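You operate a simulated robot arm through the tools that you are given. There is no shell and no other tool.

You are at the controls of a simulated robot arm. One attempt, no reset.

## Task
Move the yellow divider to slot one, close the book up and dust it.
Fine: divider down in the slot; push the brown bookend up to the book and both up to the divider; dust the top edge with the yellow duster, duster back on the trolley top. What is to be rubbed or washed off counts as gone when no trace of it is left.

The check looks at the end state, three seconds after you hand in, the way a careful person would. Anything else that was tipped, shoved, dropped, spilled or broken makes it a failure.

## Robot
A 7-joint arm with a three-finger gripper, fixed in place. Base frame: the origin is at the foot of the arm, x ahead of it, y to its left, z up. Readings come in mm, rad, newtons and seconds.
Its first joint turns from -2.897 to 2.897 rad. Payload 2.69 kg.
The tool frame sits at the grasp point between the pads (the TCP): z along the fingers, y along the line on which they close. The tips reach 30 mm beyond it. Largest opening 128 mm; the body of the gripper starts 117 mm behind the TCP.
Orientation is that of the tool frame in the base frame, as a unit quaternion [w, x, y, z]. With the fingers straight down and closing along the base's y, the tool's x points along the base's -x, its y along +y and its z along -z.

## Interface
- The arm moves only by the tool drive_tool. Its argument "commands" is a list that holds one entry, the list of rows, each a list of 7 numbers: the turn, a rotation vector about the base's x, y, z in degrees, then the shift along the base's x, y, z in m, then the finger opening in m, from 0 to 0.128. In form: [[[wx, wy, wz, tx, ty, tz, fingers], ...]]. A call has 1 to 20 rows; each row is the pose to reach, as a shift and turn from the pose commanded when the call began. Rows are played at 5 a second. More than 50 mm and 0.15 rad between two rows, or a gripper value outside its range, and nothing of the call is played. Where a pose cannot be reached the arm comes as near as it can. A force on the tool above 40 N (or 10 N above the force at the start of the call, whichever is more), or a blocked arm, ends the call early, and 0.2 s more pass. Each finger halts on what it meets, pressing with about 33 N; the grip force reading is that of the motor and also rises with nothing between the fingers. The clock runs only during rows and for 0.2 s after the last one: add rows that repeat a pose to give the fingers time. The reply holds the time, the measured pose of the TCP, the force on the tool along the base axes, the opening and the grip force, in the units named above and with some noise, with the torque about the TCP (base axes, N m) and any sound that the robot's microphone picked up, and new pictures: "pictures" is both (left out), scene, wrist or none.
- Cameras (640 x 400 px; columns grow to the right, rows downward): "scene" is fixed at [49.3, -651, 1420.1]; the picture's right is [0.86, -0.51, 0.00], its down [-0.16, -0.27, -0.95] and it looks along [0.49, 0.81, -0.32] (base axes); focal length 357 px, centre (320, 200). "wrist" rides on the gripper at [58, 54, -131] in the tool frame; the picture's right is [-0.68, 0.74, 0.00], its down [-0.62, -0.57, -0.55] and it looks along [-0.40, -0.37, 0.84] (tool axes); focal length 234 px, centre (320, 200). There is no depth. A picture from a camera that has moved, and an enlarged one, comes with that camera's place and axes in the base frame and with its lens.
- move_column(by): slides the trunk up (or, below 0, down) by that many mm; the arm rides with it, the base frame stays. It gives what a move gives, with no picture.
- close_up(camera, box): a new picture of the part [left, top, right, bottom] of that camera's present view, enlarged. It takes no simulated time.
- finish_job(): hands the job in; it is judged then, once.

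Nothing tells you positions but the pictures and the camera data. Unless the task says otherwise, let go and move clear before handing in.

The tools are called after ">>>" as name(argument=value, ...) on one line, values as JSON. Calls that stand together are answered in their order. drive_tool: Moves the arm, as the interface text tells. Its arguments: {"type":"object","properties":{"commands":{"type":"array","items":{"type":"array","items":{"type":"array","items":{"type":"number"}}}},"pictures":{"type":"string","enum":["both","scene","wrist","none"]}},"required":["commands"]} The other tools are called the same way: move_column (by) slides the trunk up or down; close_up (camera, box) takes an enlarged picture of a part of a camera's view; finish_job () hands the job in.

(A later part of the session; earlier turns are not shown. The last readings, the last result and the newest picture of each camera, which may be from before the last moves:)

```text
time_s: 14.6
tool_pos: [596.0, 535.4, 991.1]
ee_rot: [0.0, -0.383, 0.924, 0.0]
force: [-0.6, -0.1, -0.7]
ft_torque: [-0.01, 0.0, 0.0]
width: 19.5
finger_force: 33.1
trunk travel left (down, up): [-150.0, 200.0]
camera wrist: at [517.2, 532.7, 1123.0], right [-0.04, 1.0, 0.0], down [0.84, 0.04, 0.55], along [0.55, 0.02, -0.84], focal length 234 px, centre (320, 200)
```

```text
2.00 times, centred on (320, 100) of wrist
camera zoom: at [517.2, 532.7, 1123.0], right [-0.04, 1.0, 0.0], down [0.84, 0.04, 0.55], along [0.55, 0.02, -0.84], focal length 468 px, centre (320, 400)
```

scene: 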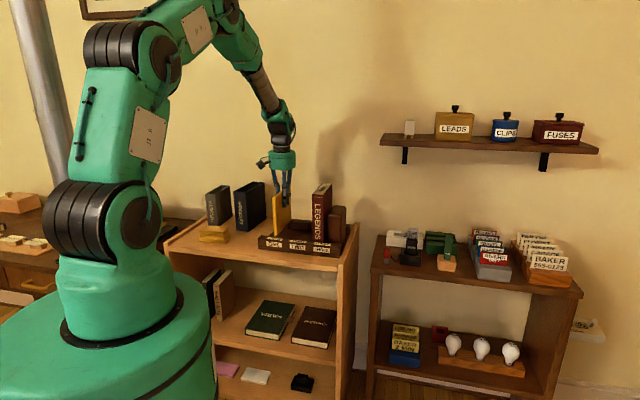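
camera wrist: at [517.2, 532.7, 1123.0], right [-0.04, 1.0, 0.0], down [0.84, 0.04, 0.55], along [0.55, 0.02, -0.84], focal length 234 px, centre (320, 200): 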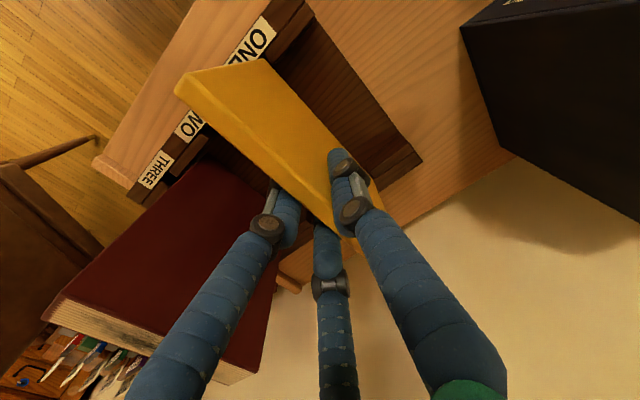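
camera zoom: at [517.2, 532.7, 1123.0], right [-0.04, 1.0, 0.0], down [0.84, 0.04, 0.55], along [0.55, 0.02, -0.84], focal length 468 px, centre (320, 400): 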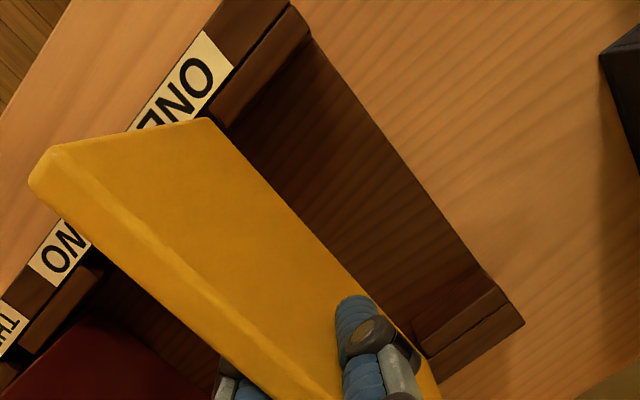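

The gap to the notch's left edge is about 3 mm, so it is lined up. I lower most of the way and watch the force.

>>> drive_tool(commands=[[[0, 0, 0, 0, 0, -0.008, 0.0], [0, 0, 0, 0, 0, -0.016, 0.0], [0, 0, 0, 0, 0, -0.024, 0.0], [0, 0, 0, 0, 0, -0.03, 0.0], [0, 0, 0, 0, 0, -0.03, 0.0]]], pictures="both")

>>> close_up(camera="scene", box=[230, 150, 350, 260])

>>> close_up(camera="wrist", box=[160, 0, 480, 200])

```text
time_s: 15.8
tool_pos: [595.0, 534.7, 961.0]
ee_rot: [0.0, -0.383, 0.924, 0.0]
force: [-0.1, -0.1, -1.4]
ft_torque: [-0.01, -0.01, -0.01]
width: 19.7
finger_force: 33.1
trunk travel left (down, up): [-150.0, 200.0]
camera wrist: at [517.3, 530.9, 1092.9], right [-0.04, 1.0, 0.0], down [0.84, 0.04, 0.55], along [0.55, 0.02, -0.84], focal length 234 px, centre (320, 200)
```

scene: 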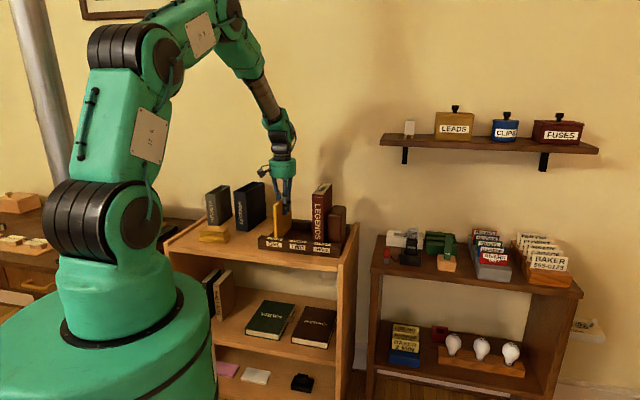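
wrist: 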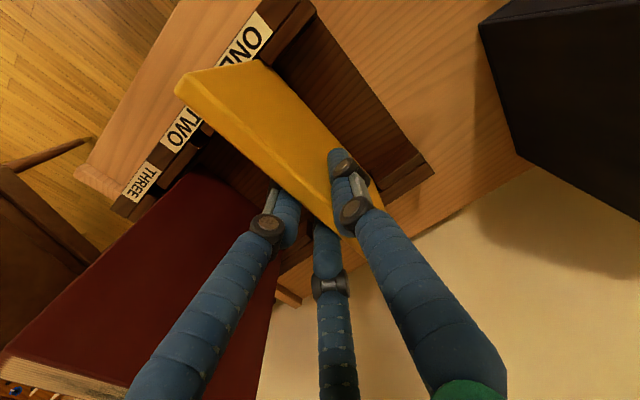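

```text
3.64 times, centred on (290, 205) of scene
camera zoom: at [49.3, -651.0, 1420.1], right [0.86, -0.51, 0.0], down [-0.16, -0.27, -0.95], along [0.49, 0.81, -0.32], focal length 1297 px, centre (429, 182)
```

zoom: 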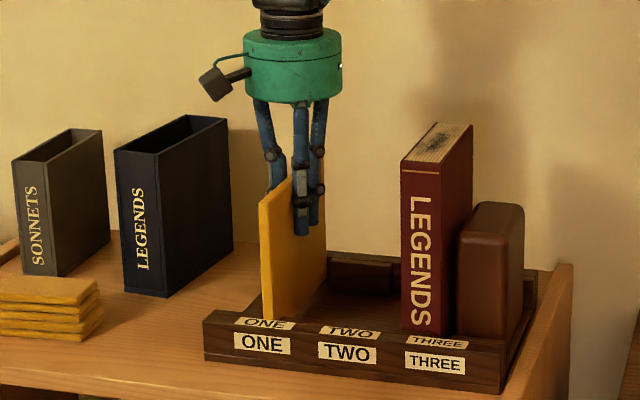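

```text
2.00 times, centred on (320, 100) of wrist
camera zoom: at [517.3, 530.9, 1092.9], right [-0.04, 1.0, 0.0], down [0.84, 0.04, 0.55], along [0.55, 0.02, -0.84], focal length 468 px, centre (320, 400)
```

zoom: 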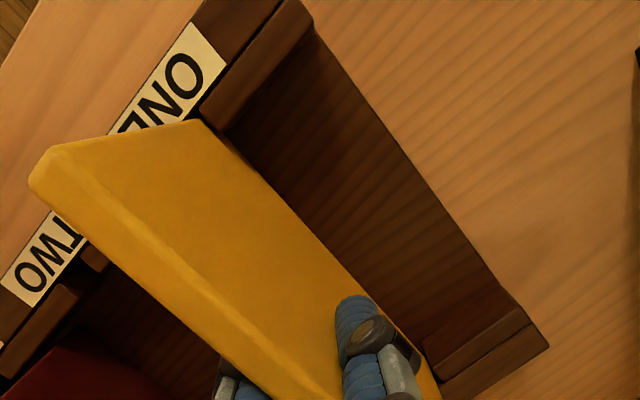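

No contact forces: it is entering the notch. I lower the last 10 mm gently.

>>> drive_tool(commands=[[[0, 0, 0, 0, 0, -0.004, 0.0], [0, 0, 0, 0, 0, -0.007, 0.0], [0, 0, 0, 0, 0, -0.0095, 0.0], [0, 0, 0, 0, 0, -0.0095, 0.0]]], pictures="both")

>>> close_up(camera="scene", box=[230, 150, 350, 260])

>>> close_up(camera="wrist", box=[160, 0, 480, 200])

```text
time_s: 16.8
tool_pos: [595.0, 535.3, 950.3]
ee_rot: [0.0, -0.383, 0.924, 0.0]
force: [-0.2, 0.3, -1.6]
ft_torque: [-0.02, 0.0, -0.01]
width: 19.6
finger_force: 33.1
trunk travel left (down, up): [-150.0, 200.0]
camera wrist: at [517.7, 531.9, 1083.2], right [-0.04, 1.0, 0.0], down [0.84, 0.04, 0.55], along [0.55, 0.02, -0.84], focal length 234 px, centre (320, 200)
```

scene: 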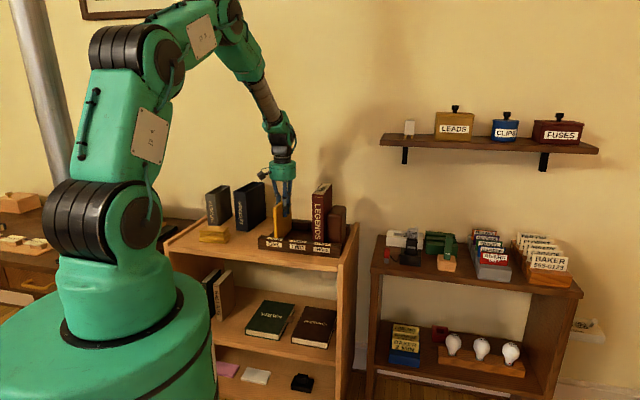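
wrist: 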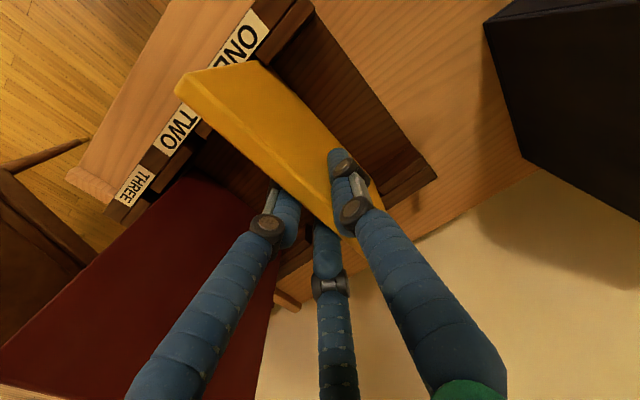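

```text
3.64 times, centred on (290, 205) of scene
camera zoom: at [49.3, -651.0, 1420.1], right [0.86, -0.51, 0.0], down [-0.16, -0.27, -0.95], along [0.49, 0.81, -0.32], focal length 1297 px, centre (429, 182)
```

zoom: 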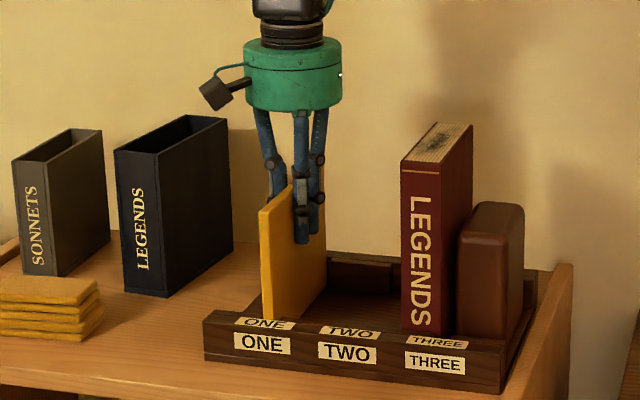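

```text
2.00 times, centred on (320, 100) of wrist
camera zoom: at [517.7, 531.9, 1083.2], right [-0.04, 1.0, 0.0], down [0.84, 0.04, 0.55], along [0.55, 0.02, -0.84], focal length 468 px, centre (320, 400)
```

zoom: 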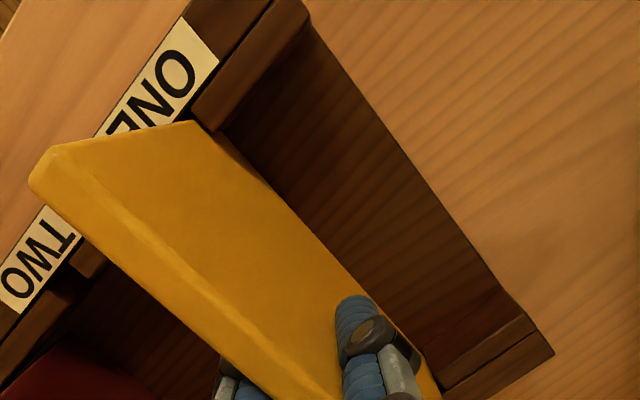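

It still hangs by its weight. I go down 1–3 mm more until it touches.

>>> drive_tool(commands=[[[0, 0, 0, 0, 0, -0.001, 0.0], [0, 0, 0, 0, 0, -0.0015, 0.0], [0, 0, 0, 0, 0, -0.0015, 0.0]]], pictures="none")

```text
time_s: 17.6
tool_pos: [595.6, 535.9, 951.0]
ee_rot: [0.001, -0.382, 0.924, 0.0]
force: [0.9, 1.1, 3.1]
ft_torque: [-0.07, 0.22, -0.06]
width: 19.7
finger_force: 33.7
trunk travel left (down, up): [-150.0, 200.0]
```

Contact with the floor of the slot, so it is seated. I release by opening gradually to 70 mm, without moving.

>>> drive_tool(commands=[[[0, 0, 0, 0, 0, 0.001, 0.03], [0, 0, 0, 0, 0, 0.001, 0.05], [0, 0, 0, 0, 0, 0.001, 0.07], [0, 0, 0, 0, 0, 0.001, 0.07]]], pictures="both")

>>> close_up(camera="scene", box=[230, 150, 350, 260])

>>> close_up(camera="wrist", box=[160, 0, 480, 200])

```text
time_s: 18.6
tool_pos: [596.0, 535.7, 951.3]
ee_rot: [0.0, -0.383, 0.924, 0.0]
force: [-0.7, 0.2, -0.5]
ft_torque: [-0.01, 0.0, 0.0]
width: 70.2
finger_force: 0.1
trunk travel left (down, up): [-150.0, 200.0]
camera wrist: at [517.5, 531.8, 1082.4], right [-0.04, 1.0, 0.0], down [0.84, 0.04, 0.55], along [0.55, 0.02, -0.84], focal length 234 px, centre (320, 200)
```

scene: 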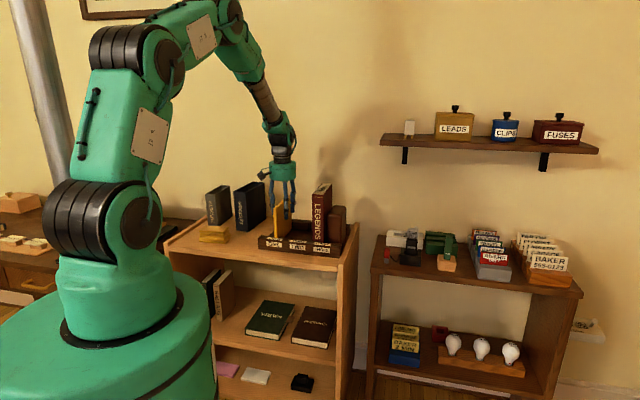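
wrist: 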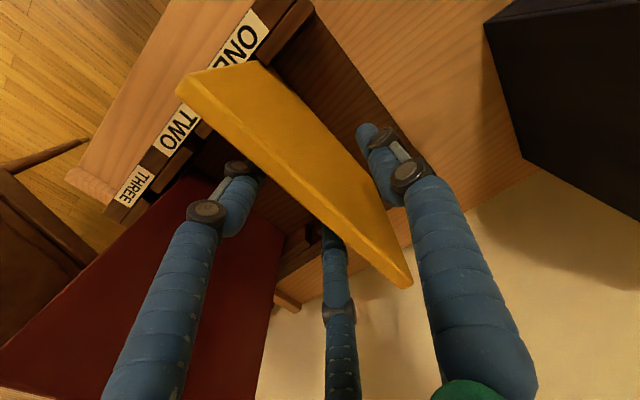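

```text
3.64 times, centred on (290, 205) of scene
camera zoom: at [49.3, -651.0, 1420.1], right [0.86, -0.51, 0.0], down [-0.16, -0.27, -0.95], along [0.49, 0.81, -0.32], focal length 1297 px, centre (429, 182)
```

zoom: 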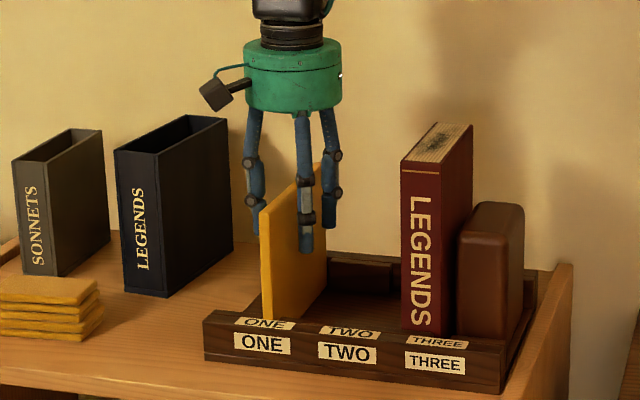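

```text
2.00 times, centred on (320, 100) of wrist
camera zoom: at [517.5, 531.8, 1082.4], right [-0.04, 1.0, 0.0], down [0.84, 0.04, 0.55], along [0.55, 0.02, -0.84], focal length 468 px, centre (320, 400)
```

zoom: 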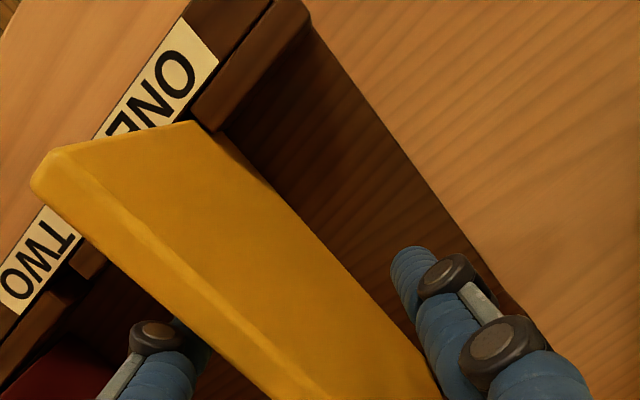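

The divider stands free and upright in slot one. I raise clear, close the fingers and move over to measure the bookend and the space to its right.

>>> drive_tool(commands=[[[0, 0, 0, 0, 0, 0.03, 0.07], [0, 0, 0, 0, 0, 0.07, 0.07], [0, 0, 0, 0, 0, 0.115, 0.07], [0, 0, 0, 0, 0, 0.16, 0.07], [0, 0, 0, 0, 0, 0.2, 0.05], [0, 0, 0, 0.03, -0.03, 0.2, 0.0], [0, 0, 0, 0.06, -0.06, 0.2, 0.0], [0, 0, 0, 0.09, -0.09, 0.2, 0.0], [0, 0, 0, 0.12, -0.12, 0.2, 0.0], [0, 0, 0, 0.15, -0.15, 0.2, 0.0], [0, 0, 0, 0.182, -0.182, 0.2, 0.0], [0, 0, 0, 0.182, -0.182, 0.2, 0.0]]], pictures="both")

>>> close_up(camera="scene", box=[230, 150, 370, 270])

>>> close_up(camera="wrist", box=[200, 0, 440, 160])

```text
time_s: 21.2
tool_pos: [779.3, 355.8, 1148.6]
ee_rot: [0.001, -0.384, 0.924, 0.0]
force: [0.6, -0.4, 0.2]
ft_torque: [0.07, 0.02, 0.01]
width: 2.5
finger_force: 31.7
trunk travel left (down, up): [-150.0, 200.0]
camera wrist: at [701.5, 351.4, 1280.2], right [-0.04, 1.0, 0.0], down [0.84, 0.03, 0.55], along [0.55, 0.02, -0.84], focal length 234 px, centre (320, 200)
```

scene: 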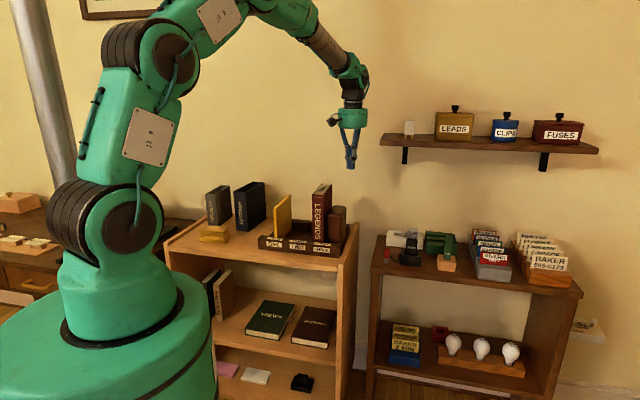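
wrist: 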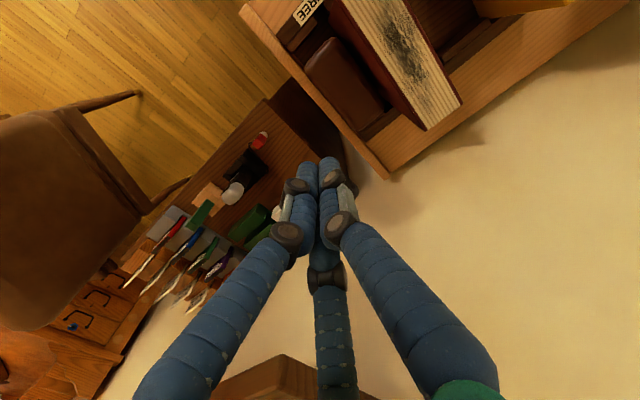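

```text
3.33 times, centred on (300, 210) of scene
camera zoom: at [49.3, -651.0, 1420.1], right [0.86, -0.51, 0.0], down [-0.16, -0.27, -0.95], along [0.49, 0.81, -0.32], focal length 1189 px, centre (387, 167)
```

zoom: 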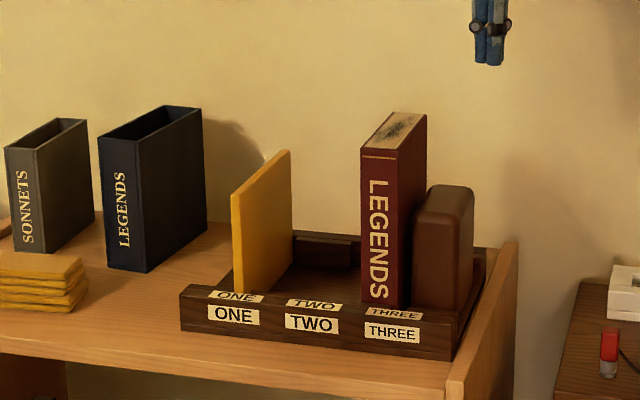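

```text
2.50 times, centred on (320, 80) of wrist
camera zoom: at [701.5, 351.4, 1280.2], right [-0.04, 1.0, 0.0], down [0.84, 0.03, 0.55], along [0.55, 0.02, -0.84], focal length 585 px, centre (320, 500)
```

zoom: 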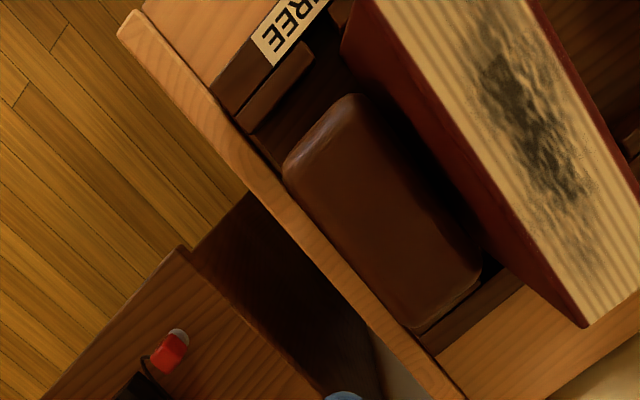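

The divider is fine. The bookend top measures s≈228–275, w≈745–848, z≈966; the trolley's side rail runs at s≈291–311. I look closely at the right end for rail and floor heights.

>>> close_up(camera="scene", box=[300, 180, 370, 270])

>>> close_up(camera="wrist", box=[230, 0, 390, 100])

>>> close_up(camera="wrist", box=[290, 40, 450, 190])

```text
4.44 times, centred on (335, 225) of scene
camera zoom: at [49.3, -651.0, 1420.1], right [0.86, -0.51, 0.0], down [-0.16, -0.27, -0.95], along [0.49, 0.81, -0.32], focal length 1585 px, centre (253, 89)
```

zoom: 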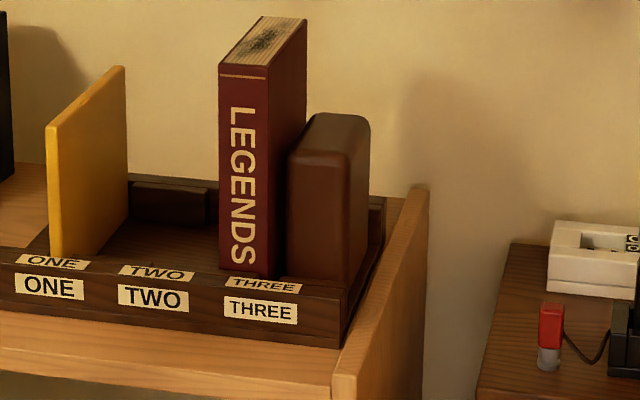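

```text
4.00 times, centred on (310, 50) of wrist
camera zoom: at [701.5, 351.4, 1280.2], right [-0.04, 1.0, 0.0], down [0.84, 0.03, 0.55], along [0.55, 0.02, -0.84], focal length 937 px, centre (360, 800)
```

zoom: 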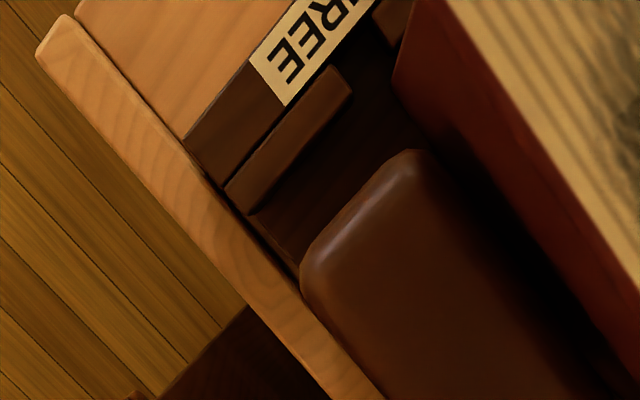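

```text
2.67 times, centred on (370, 115) of wrist
camera zoom: at [701.5, 351.4, 1280.2], right [-0.04, 1.0, 0.0], down [0.84, 0.03, 0.55], along [0.55, 0.02, -0.84], focal length 624 px, centre (187, 427)
```

zoom: 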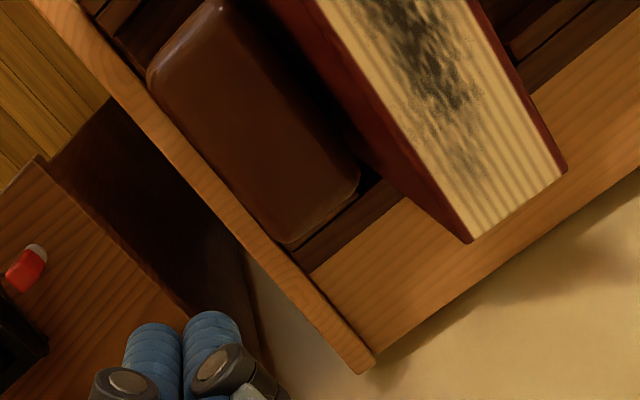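

Rail top is about z≈830 and rack walls about 867, so I can push the bookend low. I turn the gripper 60° so two prongs lead side by side and the camera looks along the push from the front.

>>> drive_tool(commands=[[[0, 0, 7.5, 0, 0, 0, 0.04], [0, 0, 15, 0, 0, 0, 0.04], [0, 0, 22.5, 0, 0, 0, 0.04], [0, 0, 30, 0, 0, 0, 0.04], [0, 0, 37.5, 0, 0, 0, 0.04], [0, 0, 45, 0, 0, 0, 0.04], [0, 0, 52.5, 0, 0, 0, 0.04], [0, 0, 60, 0, 0, 0, 0.04], [0, 0, 60, 0, 0, 0, 0.04]]], pictures="both")

```text
time_s: 23.2
tool_pos: [779.0, 354.3, 1149.7]
ee_rot: [0.0, 0.794, -0.608, 0.0]
force: [-1.1, -0.5, 0.1]
ft_torque: [0.02, 0.05, 0.0]
width: 39.9
finger_force: 0.0
trunk travel left (down, up): [-150.0, 200.0]
camera wrist: at [742.6, 283.8, 1282.2], right [-0.89, 0.46, 0.0], down [0.39, 0.74, 0.55], along [0.25, 0.49, -0.84], focal length 234 px, centre (320, 200)
```

scene: 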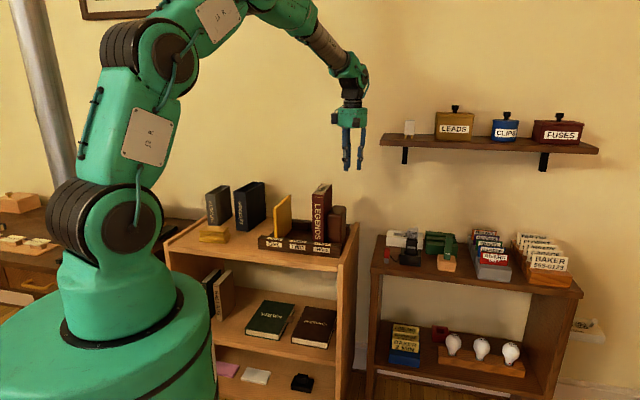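
wrist: 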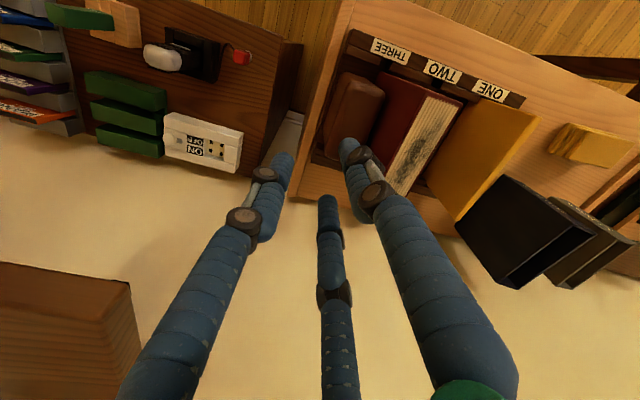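

From here I can watch the whole push. Next I tilt the tool 15° so the tips lead low, and move to the right of the bookend at height.

>>> drive_tool(commands=[[[5.3, 5.3, 0, 0.007, -0.009, 0, 0.04], [10.6, 10.6, 0, 0.0142, -0.0187, 0, 0.04], [10.6, 10.6, 0, 0.0142, -0.0187, -0.04, 0.04], [10.6, 10.6, 0, 0.0142, -0.0187, -0.085, 0.04], [10.6, 10.6, 0, 0.0142, -0.0187, -0.13, 0.04], [10.6, 10.6, 0, 0.0142, -0.0187, -0.13, 0.04]]], pictures="both")

>>> close_up(camera="scene", box=[280, 120, 400, 270])

```text
time_s: 24.6
tool_pos: [794.1, 336.6, 1015.8]
ee_rot: [-0.017, 0.787, -0.603, -0.13]
force: [0.1, -0.4, -1.1]
ft_torque: [-0.02, 0.06, 0.01]
width: 40.0
finger_force: 0.0
trunk travel left (down, up): [-150.0, 200.0]
camera wrist: at [782.2, 242.2, 1136.5], right [-0.86, 0.44, 0.25], down [0.49, 0.63, 0.59], along [0.1, 0.64, -0.77], focal length 234 px, centre (320, 200)
```

scene: 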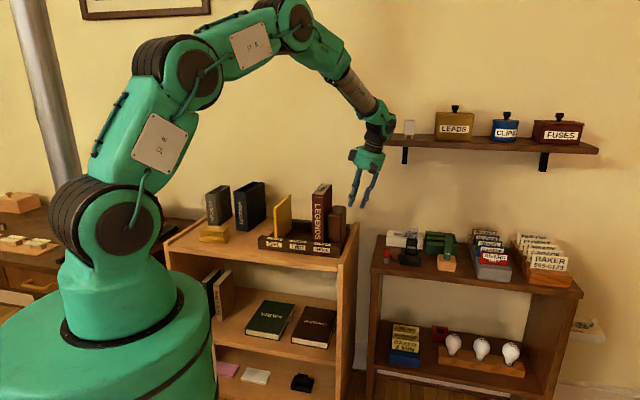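
wrist: 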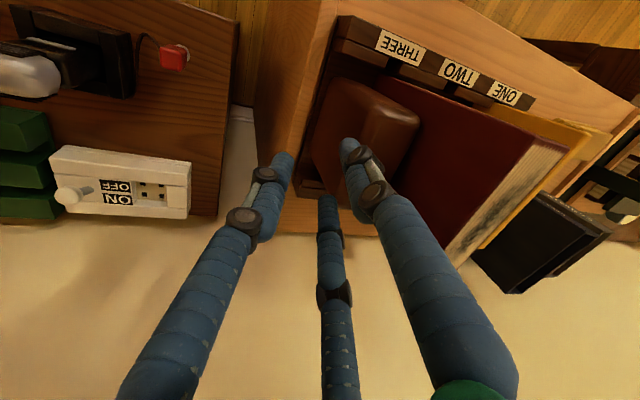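

```text
2.67 times, centred on (340, 195) of scene
camera zoom: at [49.3, -651.0, 1420.1], right [0.86, -0.51, 0.0], down [-0.16, -0.27, -0.95], along [0.49, 0.81, -0.32], focal length 951 px, centre (267, 213)
```

zoom: 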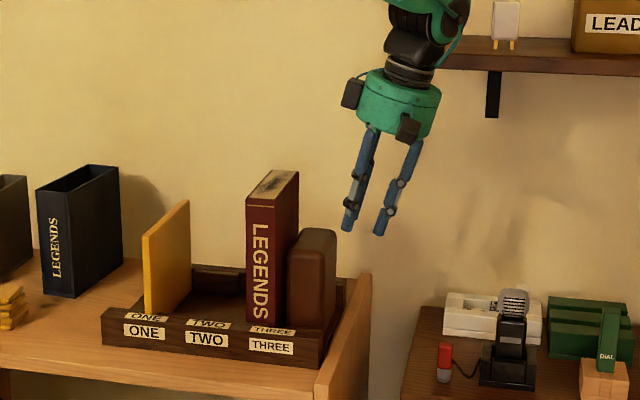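

The tilt is right and everything is clear. I descend to the pushing height with about 15–20 mm gap to the bookend.

>>> drive_tool(commands=[[[0, 0, 0, 0, 0, -0.04, 0.04], [0, 0, 0, 0, 0, -0.075, 0.04], [0, 0, 0, 0, 0, -0.105, 0.04], [0, 0, 0, 0, 0, -0.133, 0.04], [0, 0, 0, 0, 0, -0.133, 0.04]]], pictures="both")

>>> close_up(camera="scene", box=[280, 150, 400, 270])

>>> close_up(camera="wrist", box=[220, 0, 540, 200])

```text
time_s: 25.8
tool_pos: [794.3, 332.3, 884.8]
ee_rot: [-0.018, 0.787, -0.603, -0.129]
force: [-0.5, 0.4, -0.7]
ft_torque: [0.02, 0.04, 0.03]
width: 39.8
finger_force: 0.0
trunk travel left (down, up): [-150.0, 200.0]
camera wrist: at [783.0, 237.8, 1006.7], right [-0.86, 0.44, 0.25], down [0.49, 0.63, 0.59], along [0.1, 0.64, -0.77], focal length 234 px, centre (320, 200)
```

scene: 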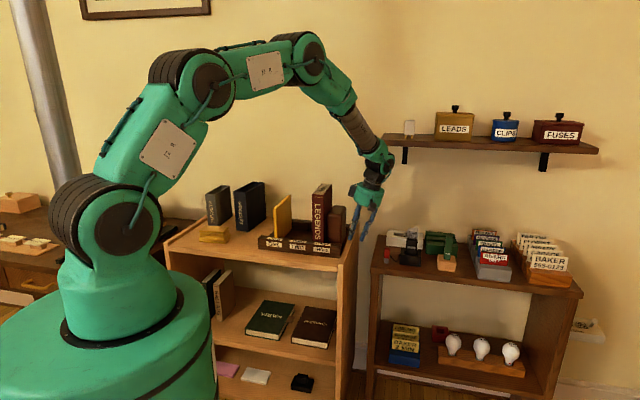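
wrist: 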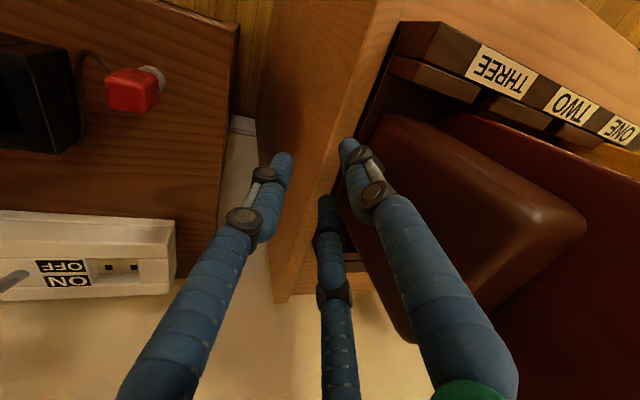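

```text
3.33 times, centred on (340, 210) of scene
camera zoom: at [49.3, -651.0, 1420.1], right [0.86, -0.51, 0.0], down [-0.16, -0.27, -0.95], along [0.49, 0.81, -0.32], focal length 1189 px, centre (253, 167)
```

zoom: 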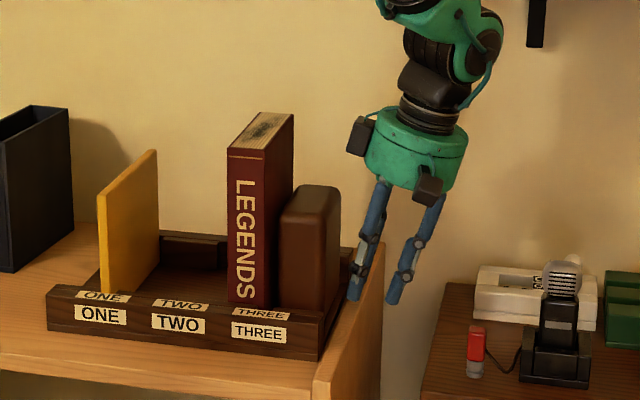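

```text
2.00 times, centred on (380, 100) of wrist
camera zoom: at [783.0, 237.8, 1006.7], right [-0.86, 0.44, 0.25], down [0.49, 0.63, 0.59], along [0.1, 0.64, -0.77], focal length 468 px, centre (200, 400)
```

zoom: 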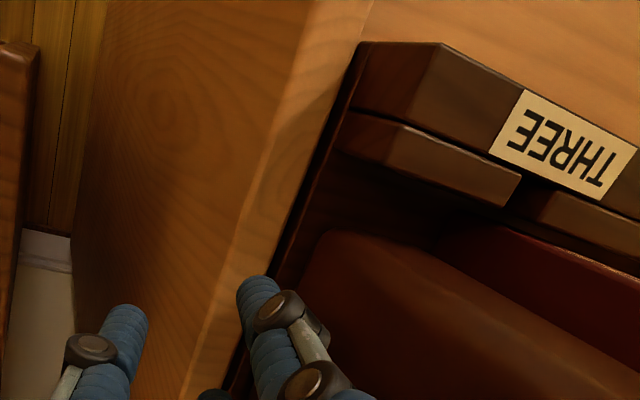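

Positioned low beside the bookend. I push left slowly, 18 mm in 3 mm steps, and check for contact and tilt.

>>> drive_tool(commands=[[[0, 0, 0, -0.00212, 0.00212, 0, 0.04], [0, 0, 0, -0.00424, 0.00424, 0, 0.04], [0, 0, 0, -0.00636, 0.00636, 0, 0.04], [0, 0, 0, -0.00849, 0.00849, 0, 0.04], [0, 0, 0, -0.01061, 0.01061, 0, 0.04], [0, 0, 0, -0.01273, 0.01273, 0, 0.04]]], pictures="both")

>>> close_up(camera="scene", box=[280, 150, 400, 270])

>>> close_up(camera="wrist", box=[220, 0, 540, 200])

```text
time_s: 27.2
tool_pos: [779.7, 348.2, 887.6]
ee_rot: [-0.018, 0.787, -0.604, -0.13]
force: [0.3, -0.1, 0.2]
ft_torque: [0.0, 0.03, 0.0]
width: 39.5
finger_force: 0.0
trunk travel left (down, up): [-150.0, 200.0]
camera wrist: at [766.7, 253.8, 1008.8], right [-0.86, 0.44, 0.25], down [0.49, 0.63, 0.59], along [0.11, 0.64, -0.77], focal length 234 px, centre (320, 200)
```

scene: 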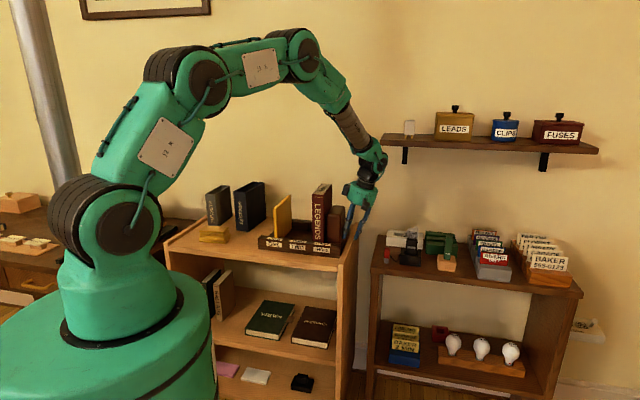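
wrist: 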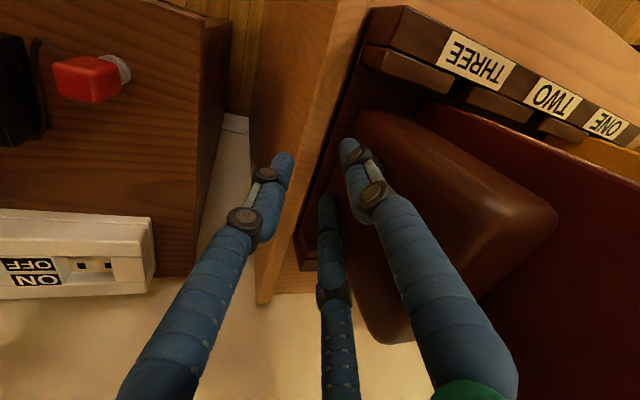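

```text
3.33 times, centred on (340, 210) of scene
camera zoom: at [49.3, -651.0, 1420.1], right [0.86, -0.51, 0.0], down [-0.16, -0.27, -0.95], along [0.49, 0.81, -0.32], focal length 1189 px, centre (253, 167)
```

zoom: 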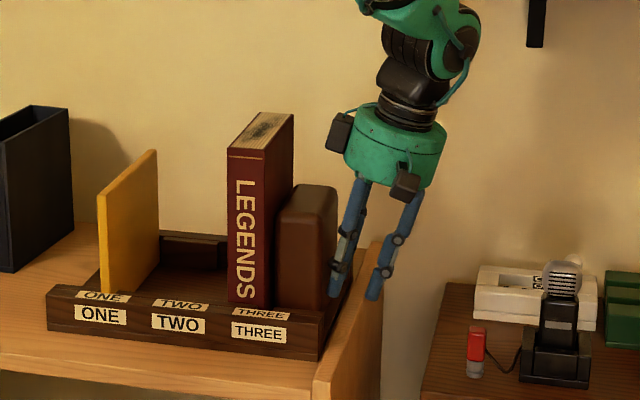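

```text
2.00 times, centred on (380, 100) of wrist
camera zoom: at [766.7, 253.8, 1008.8], right [-0.86, 0.44, 0.25], down [0.49, 0.63, 0.59], along [0.11, 0.64, -0.77], focal length 468 px, centre (200, 400)
```

zoom: 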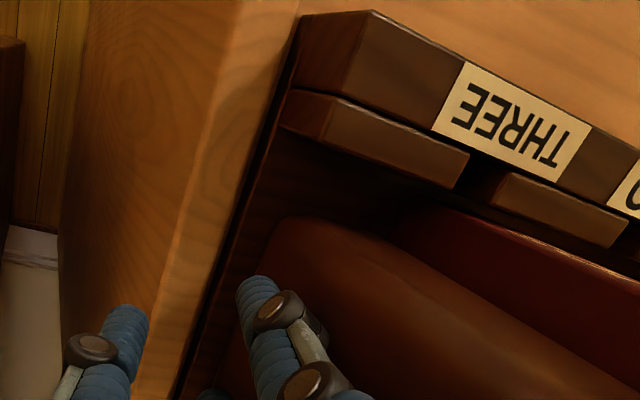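

Contact is just being made and the bookend moves without force. I go on pushing in short strokes.

>>> drive_tool(commands=[[[0, 0, 0, -0.00212, 0.00212, 0, 0.04], [0, 0, 0, -0.00424, 0.00424, 0, 0.04], [0, 0, 0, -0.00636, 0.00636, 0, 0.04], [0, 0, 0, -0.00849, 0.00849, 0, 0.04], [0, 0, 0, -0.01061, 0.01061, 0, 0.04]]], pictures="both")

>>> close_up(camera="scene", box=[280, 150, 400, 270])

>>> close_up(camera="wrist", box=[220, 0, 540, 200])

```text
time_s: 28.4
tool_pos: [769.1, 356.7, 887.1]
ee_rot: [-0.017, 0.786, -0.604, -0.13]
force: [4.1, -3.5, 1.1]
ft_torque: [0.0, -0.07, -0.09]
width: 39.1
finger_force: 0.0
trunk travel left (down, up): [-150.0, 200.0]
camera wrist: at [757.0, 263.4, 1009.0], right [-0.86, 0.44, 0.25], down [0.49, 0.63, 0.59], along [0.11, 0.64, -0.76], focal length 234 px, centre (320, 200)
```

scene: 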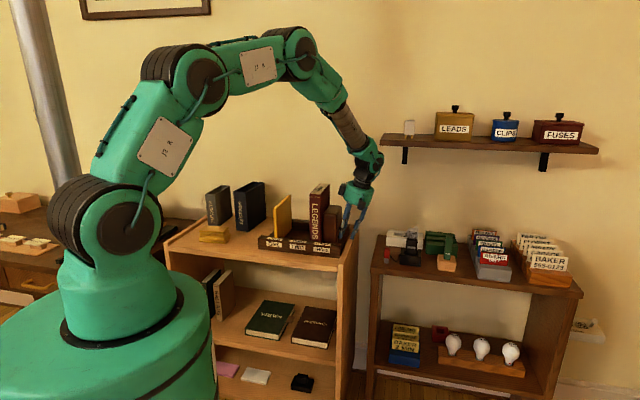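
wrist: 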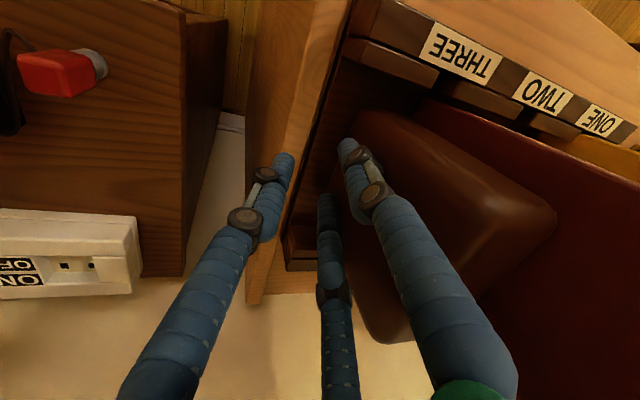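

```text
3.33 times, centred on (340, 210) of scene
camera zoom: at [49.3, -651.0, 1420.1], right [0.86, -0.51, 0.0], down [-0.16, -0.27, -0.95], along [0.49, 0.81, -0.32], focal length 1189 px, centre (253, 167)
```

zoom: 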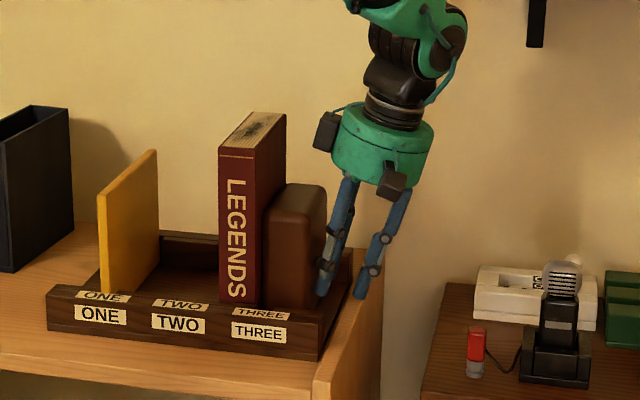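

```text
2.00 times, centred on (380, 100) of wrist
camera zoom: at [757.0, 263.4, 1009.0], right [-0.86, 0.44, 0.25], down [0.49, 0.63, 0.59], along [0.11, 0.64, -0.76], focal length 468 px, centre (200, 400)
```

zoom: 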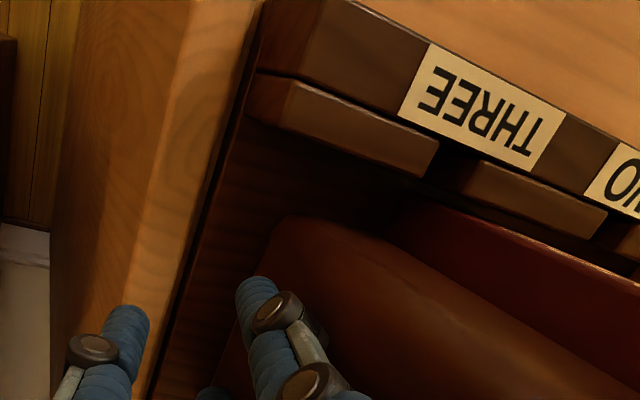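

Bookend and book now slide together, both upright, with about 5 N. Next a 36 mm stroke.

>>> drive_tool(commands=[[[0, 0, 0, -0.00283, 0.00283, 0, 0.04], [0, 0, 0, -0.00566, 0.00566, 0, 0.04], [0, 0, 0, -0.00849, 0.00849, 0, 0.04], [0, 0, 0, -0.01131, 0.01131, 0, 0.04], [0, 0, 0, -0.01414, 0.01414, 0, 0.04], [0, 0, 0, -0.01697, 0.01697, 0, 0.04], [0, 0, 0, -0.0198, 0.0198, 0, 0.04], [0, 0, 0, -0.02263, 0.02263, 0, 0.04], [0, 0, 0, -0.02546, 0.02546, 0, 0.04]]], pictures="both")

>>> close_up(camera="scene", box=[270, 150, 390, 270])

>>> close_up(camera="wrist", box=[220, 0, 640, 250])

```text
time_s: 30.4
tool_pos: [743.8, 385.4, 888.5]
ee_rot: [-0.018, 0.786, -0.604, -0.13]
force: [1.2, -2.3, 0.0]
ft_torque: [-0.04, -0.1, 0.02]
width: 39.8
finger_force: 0.0
trunk travel left (down, up): [-150.0, 200.0]
camera wrist: at [731.8, 289.9, 1009.2], right [-0.86, 0.44, 0.25], down [0.49, 0.63, 0.59], along [0.1, 0.64, -0.77], focal length 234 px, centre (320, 200)
```

scene: 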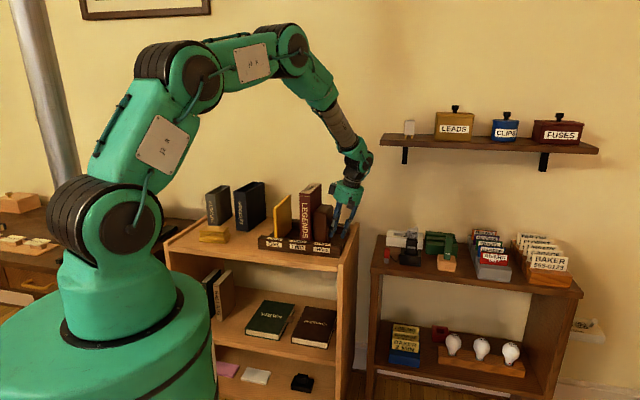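
wrist: 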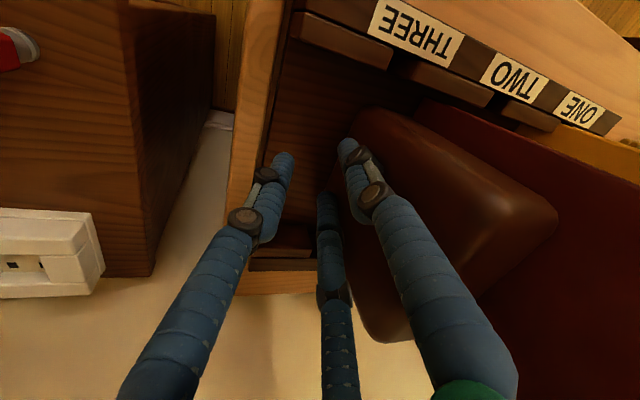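

```text
3.33 times, centred on (330, 210) of scene
camera zoom: at [49.3, -651.0, 1420.1], right [0.86, -0.51, 0.0], down [-0.16, -0.27, -0.95], along [0.49, 0.81, -0.32], focal length 1189 px, centre (287, 167)
```

zoom: 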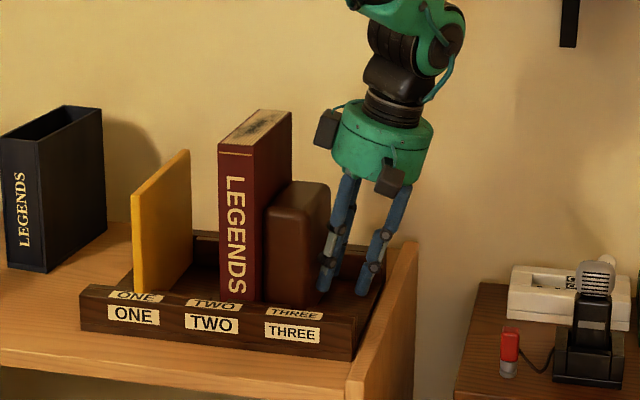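

```text
1.52 times, centred on (430, 125) of wrist
camera zoom: at [731.8, 289.9, 1009.2], right [-0.86, 0.44, 0.25], down [0.49, 0.63, 0.59], along [0.1, 0.64, -0.77], focal length 357 px, centre (152, 314)
```

zoom: 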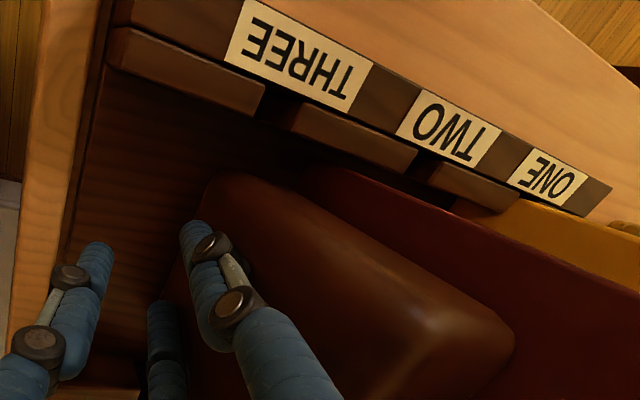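

Still straight and upright; about 78 mm gap to the divider remains. Another 40 mm stroke.

>>> drive_tool(commands=[[[0, 0, 0, -0.00283, 0.00283, 0, 0.04], [0, 0, 0, -0.00566, 0.00566, 0, 0.04], [0, 0, 0, -0.00849, 0.00849, 0, 0.04], [0, 0, 0, -0.01131, 0.01131, 0, 0.04], [0, 0, 0, -0.01414, 0.01414, 0, 0.04], [0, 0, 0, -0.01697, 0.01697, 0, 0.04], [0, 0, 0, -0.0198, 0.0198, 0, 0.04], [0, 0, 0, -0.02263, 0.02263, 0, 0.04], [0, 0, 0, -0.02546, 0.02546, 0, 0.04], [0, 0, 0, -0.02828, 0.02828, 0, 0.04]]], pictures="both")

>>> close_up(camera="scene", box=[260, 150, 380, 270])

>>> close_up(camera="wrist", box=[220, 0, 640, 250])

```text
time_s: 32.6
tool_pos: [713.4, 412.9, 887.8]
ee_rot: [-0.018, 0.786, -0.604, -0.13]
force: [2.1, -2.4, 2.2]
ft_torque: [-0.03, -0.01, 0.06]
width: 40.9
finger_force: 0.1
trunk travel left (down, up): [-150.0, 200.0]
camera wrist: at [702.1, 319.0, 1008.8], right [-0.86, 0.44, 0.25], down [0.49, 0.63, 0.59], along [0.1, 0.64, -0.76], focal length 234 px, centre (320, 200)
```

scene: 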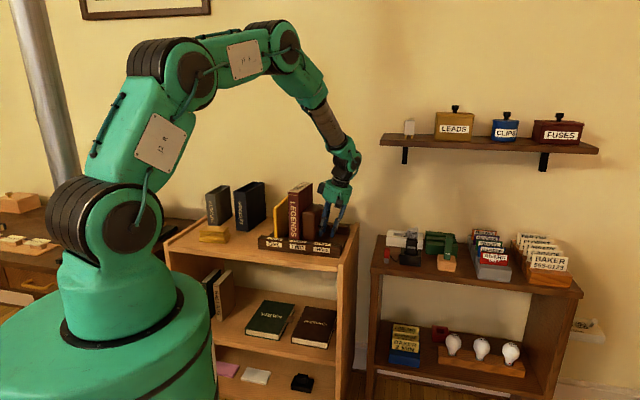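
wrist: 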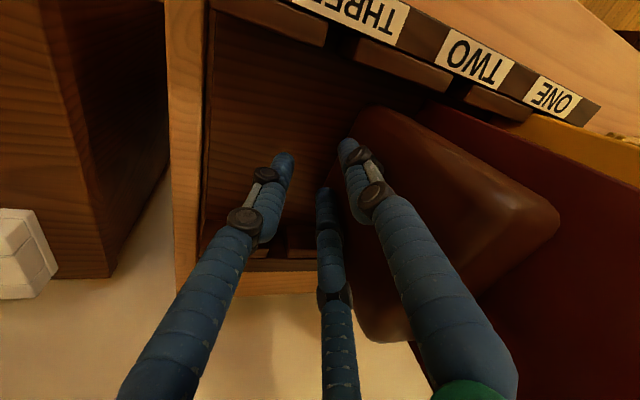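

```text
3.33 times, centred on (320, 210) of scene
camera zoom: at [49.3, -651.0, 1420.1], right [0.86, -0.51, 0.0], down [-0.16, -0.27, -0.95], along [0.49, 0.81, -0.32], focal length 1189 px, centre (320, 167)
```

zoom: 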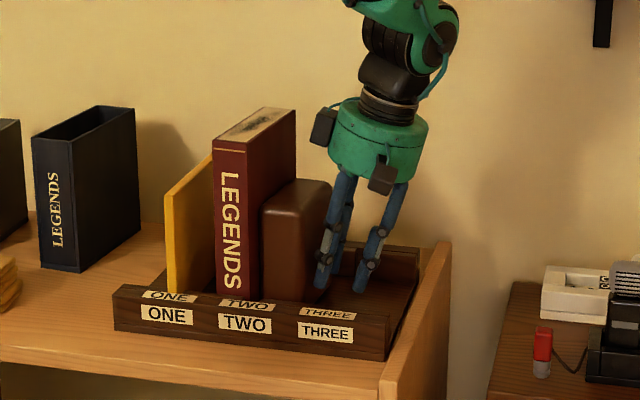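

```text
1.52 times, centred on (430, 125) of wrist
camera zoom: at [702.1, 319.0, 1008.8], right [-0.86, 0.44, 0.25], down [0.49, 0.63, 0.59], along [0.1, 0.64, -0.76], focal length 357 px, centre (152, 314)
```

zoom: 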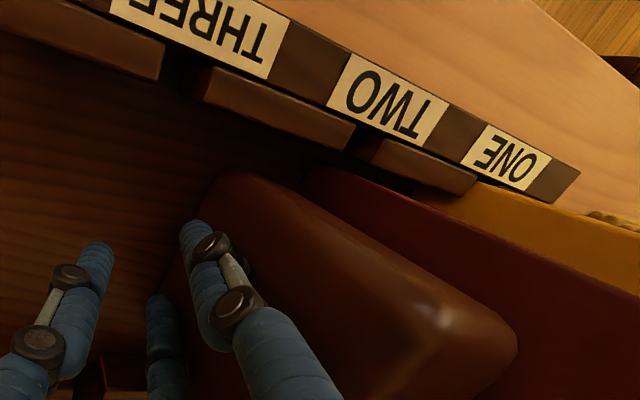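

About 38 mm gap remains. I push 27 mm more, then creep.

>>> drive_tool(commands=[[[0, 0, 0, -0.00212, 0.00212, 0, 0.04], [0, 0, 0, -0.00424, 0.00424, 0, 0.04], [0, 0, 0, -0.00636, 0.00636, 0, 0.04], [0, 0, 0, -0.00849, 0.00849, 0, 0.04], [0, 0, 0, -0.01061, 0.01061, 0, 0.04], [0, 0, 0, -0.01273, 0.01273, 0, 0.04], [0, 0, 0, -0.01485, 0.01485, 0, 0.04], [0, 0, 0, -0.01697, 0.01697, 0, 0.04], [0, 0, 0, -0.0191, 0.0191, 0, 0.04]]], pictures="both")

>>> close_up(camera="scene", box=[260, 170, 340, 260])

>>> close_up(camera="wrist", box=[320, 0, 640, 200])

```text
time_s: 34.6
tool_pos: [696.3, 431.4, 888.6]
ee_rot: [-0.016, 0.787, -0.603, -0.129]
force: [2.8, -3.2, -0.5]
ft_torque: [-0.13, -0.05, 0.02]
width: 39.5
finger_force: 0.1
trunk travel left (down, up): [-150.0, 200.0]
camera wrist: at [684.2, 337.3, 1009.2], right [-0.86, 0.44, 0.25], down [0.49, 0.63, 0.59], along [0.11, 0.64, -0.77], focal length 234 px, centre (320, 200)
```

scene: 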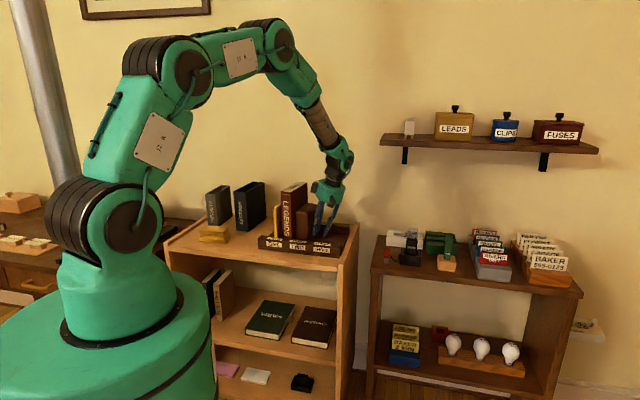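
wrist: 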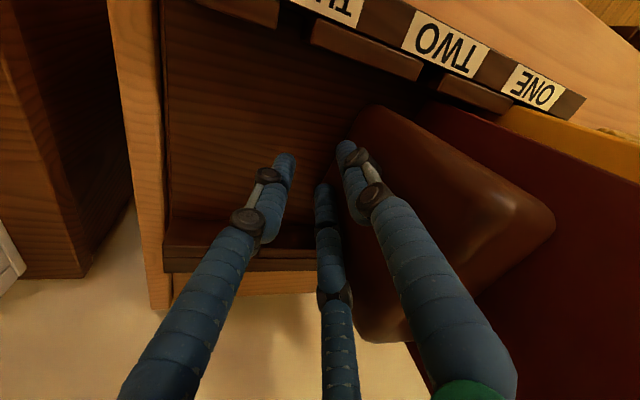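

```text
4.44 times, centred on (300, 215) of scene
camera zoom: at [49.3, -651.0, 1420.1], right [0.86, -0.51, 0.0], down [-0.16, -0.27, -0.95], along [0.49, 0.81, -0.32], focal length 1585 px, centre (409, 133)
```

zoom: 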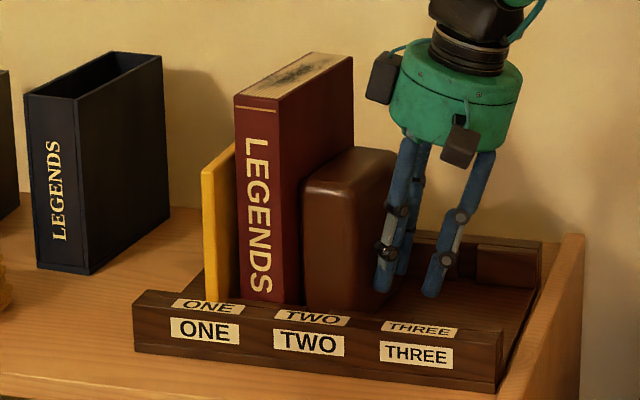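

```text
2.00 times, centred on (480, 100) of wrist
camera zoom: at [684.2, 337.3, 1009.2], right [-0.86, 0.44, 0.25], down [0.49, 0.63, 0.59], along [0.11, 0.64, -0.77], focal length 468 px, centre (0, 400)
```

zoom: 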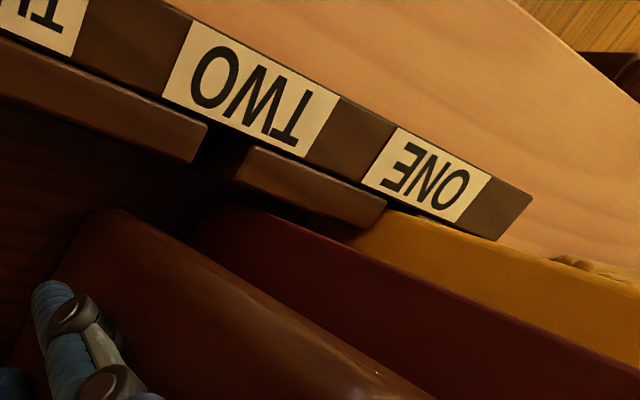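

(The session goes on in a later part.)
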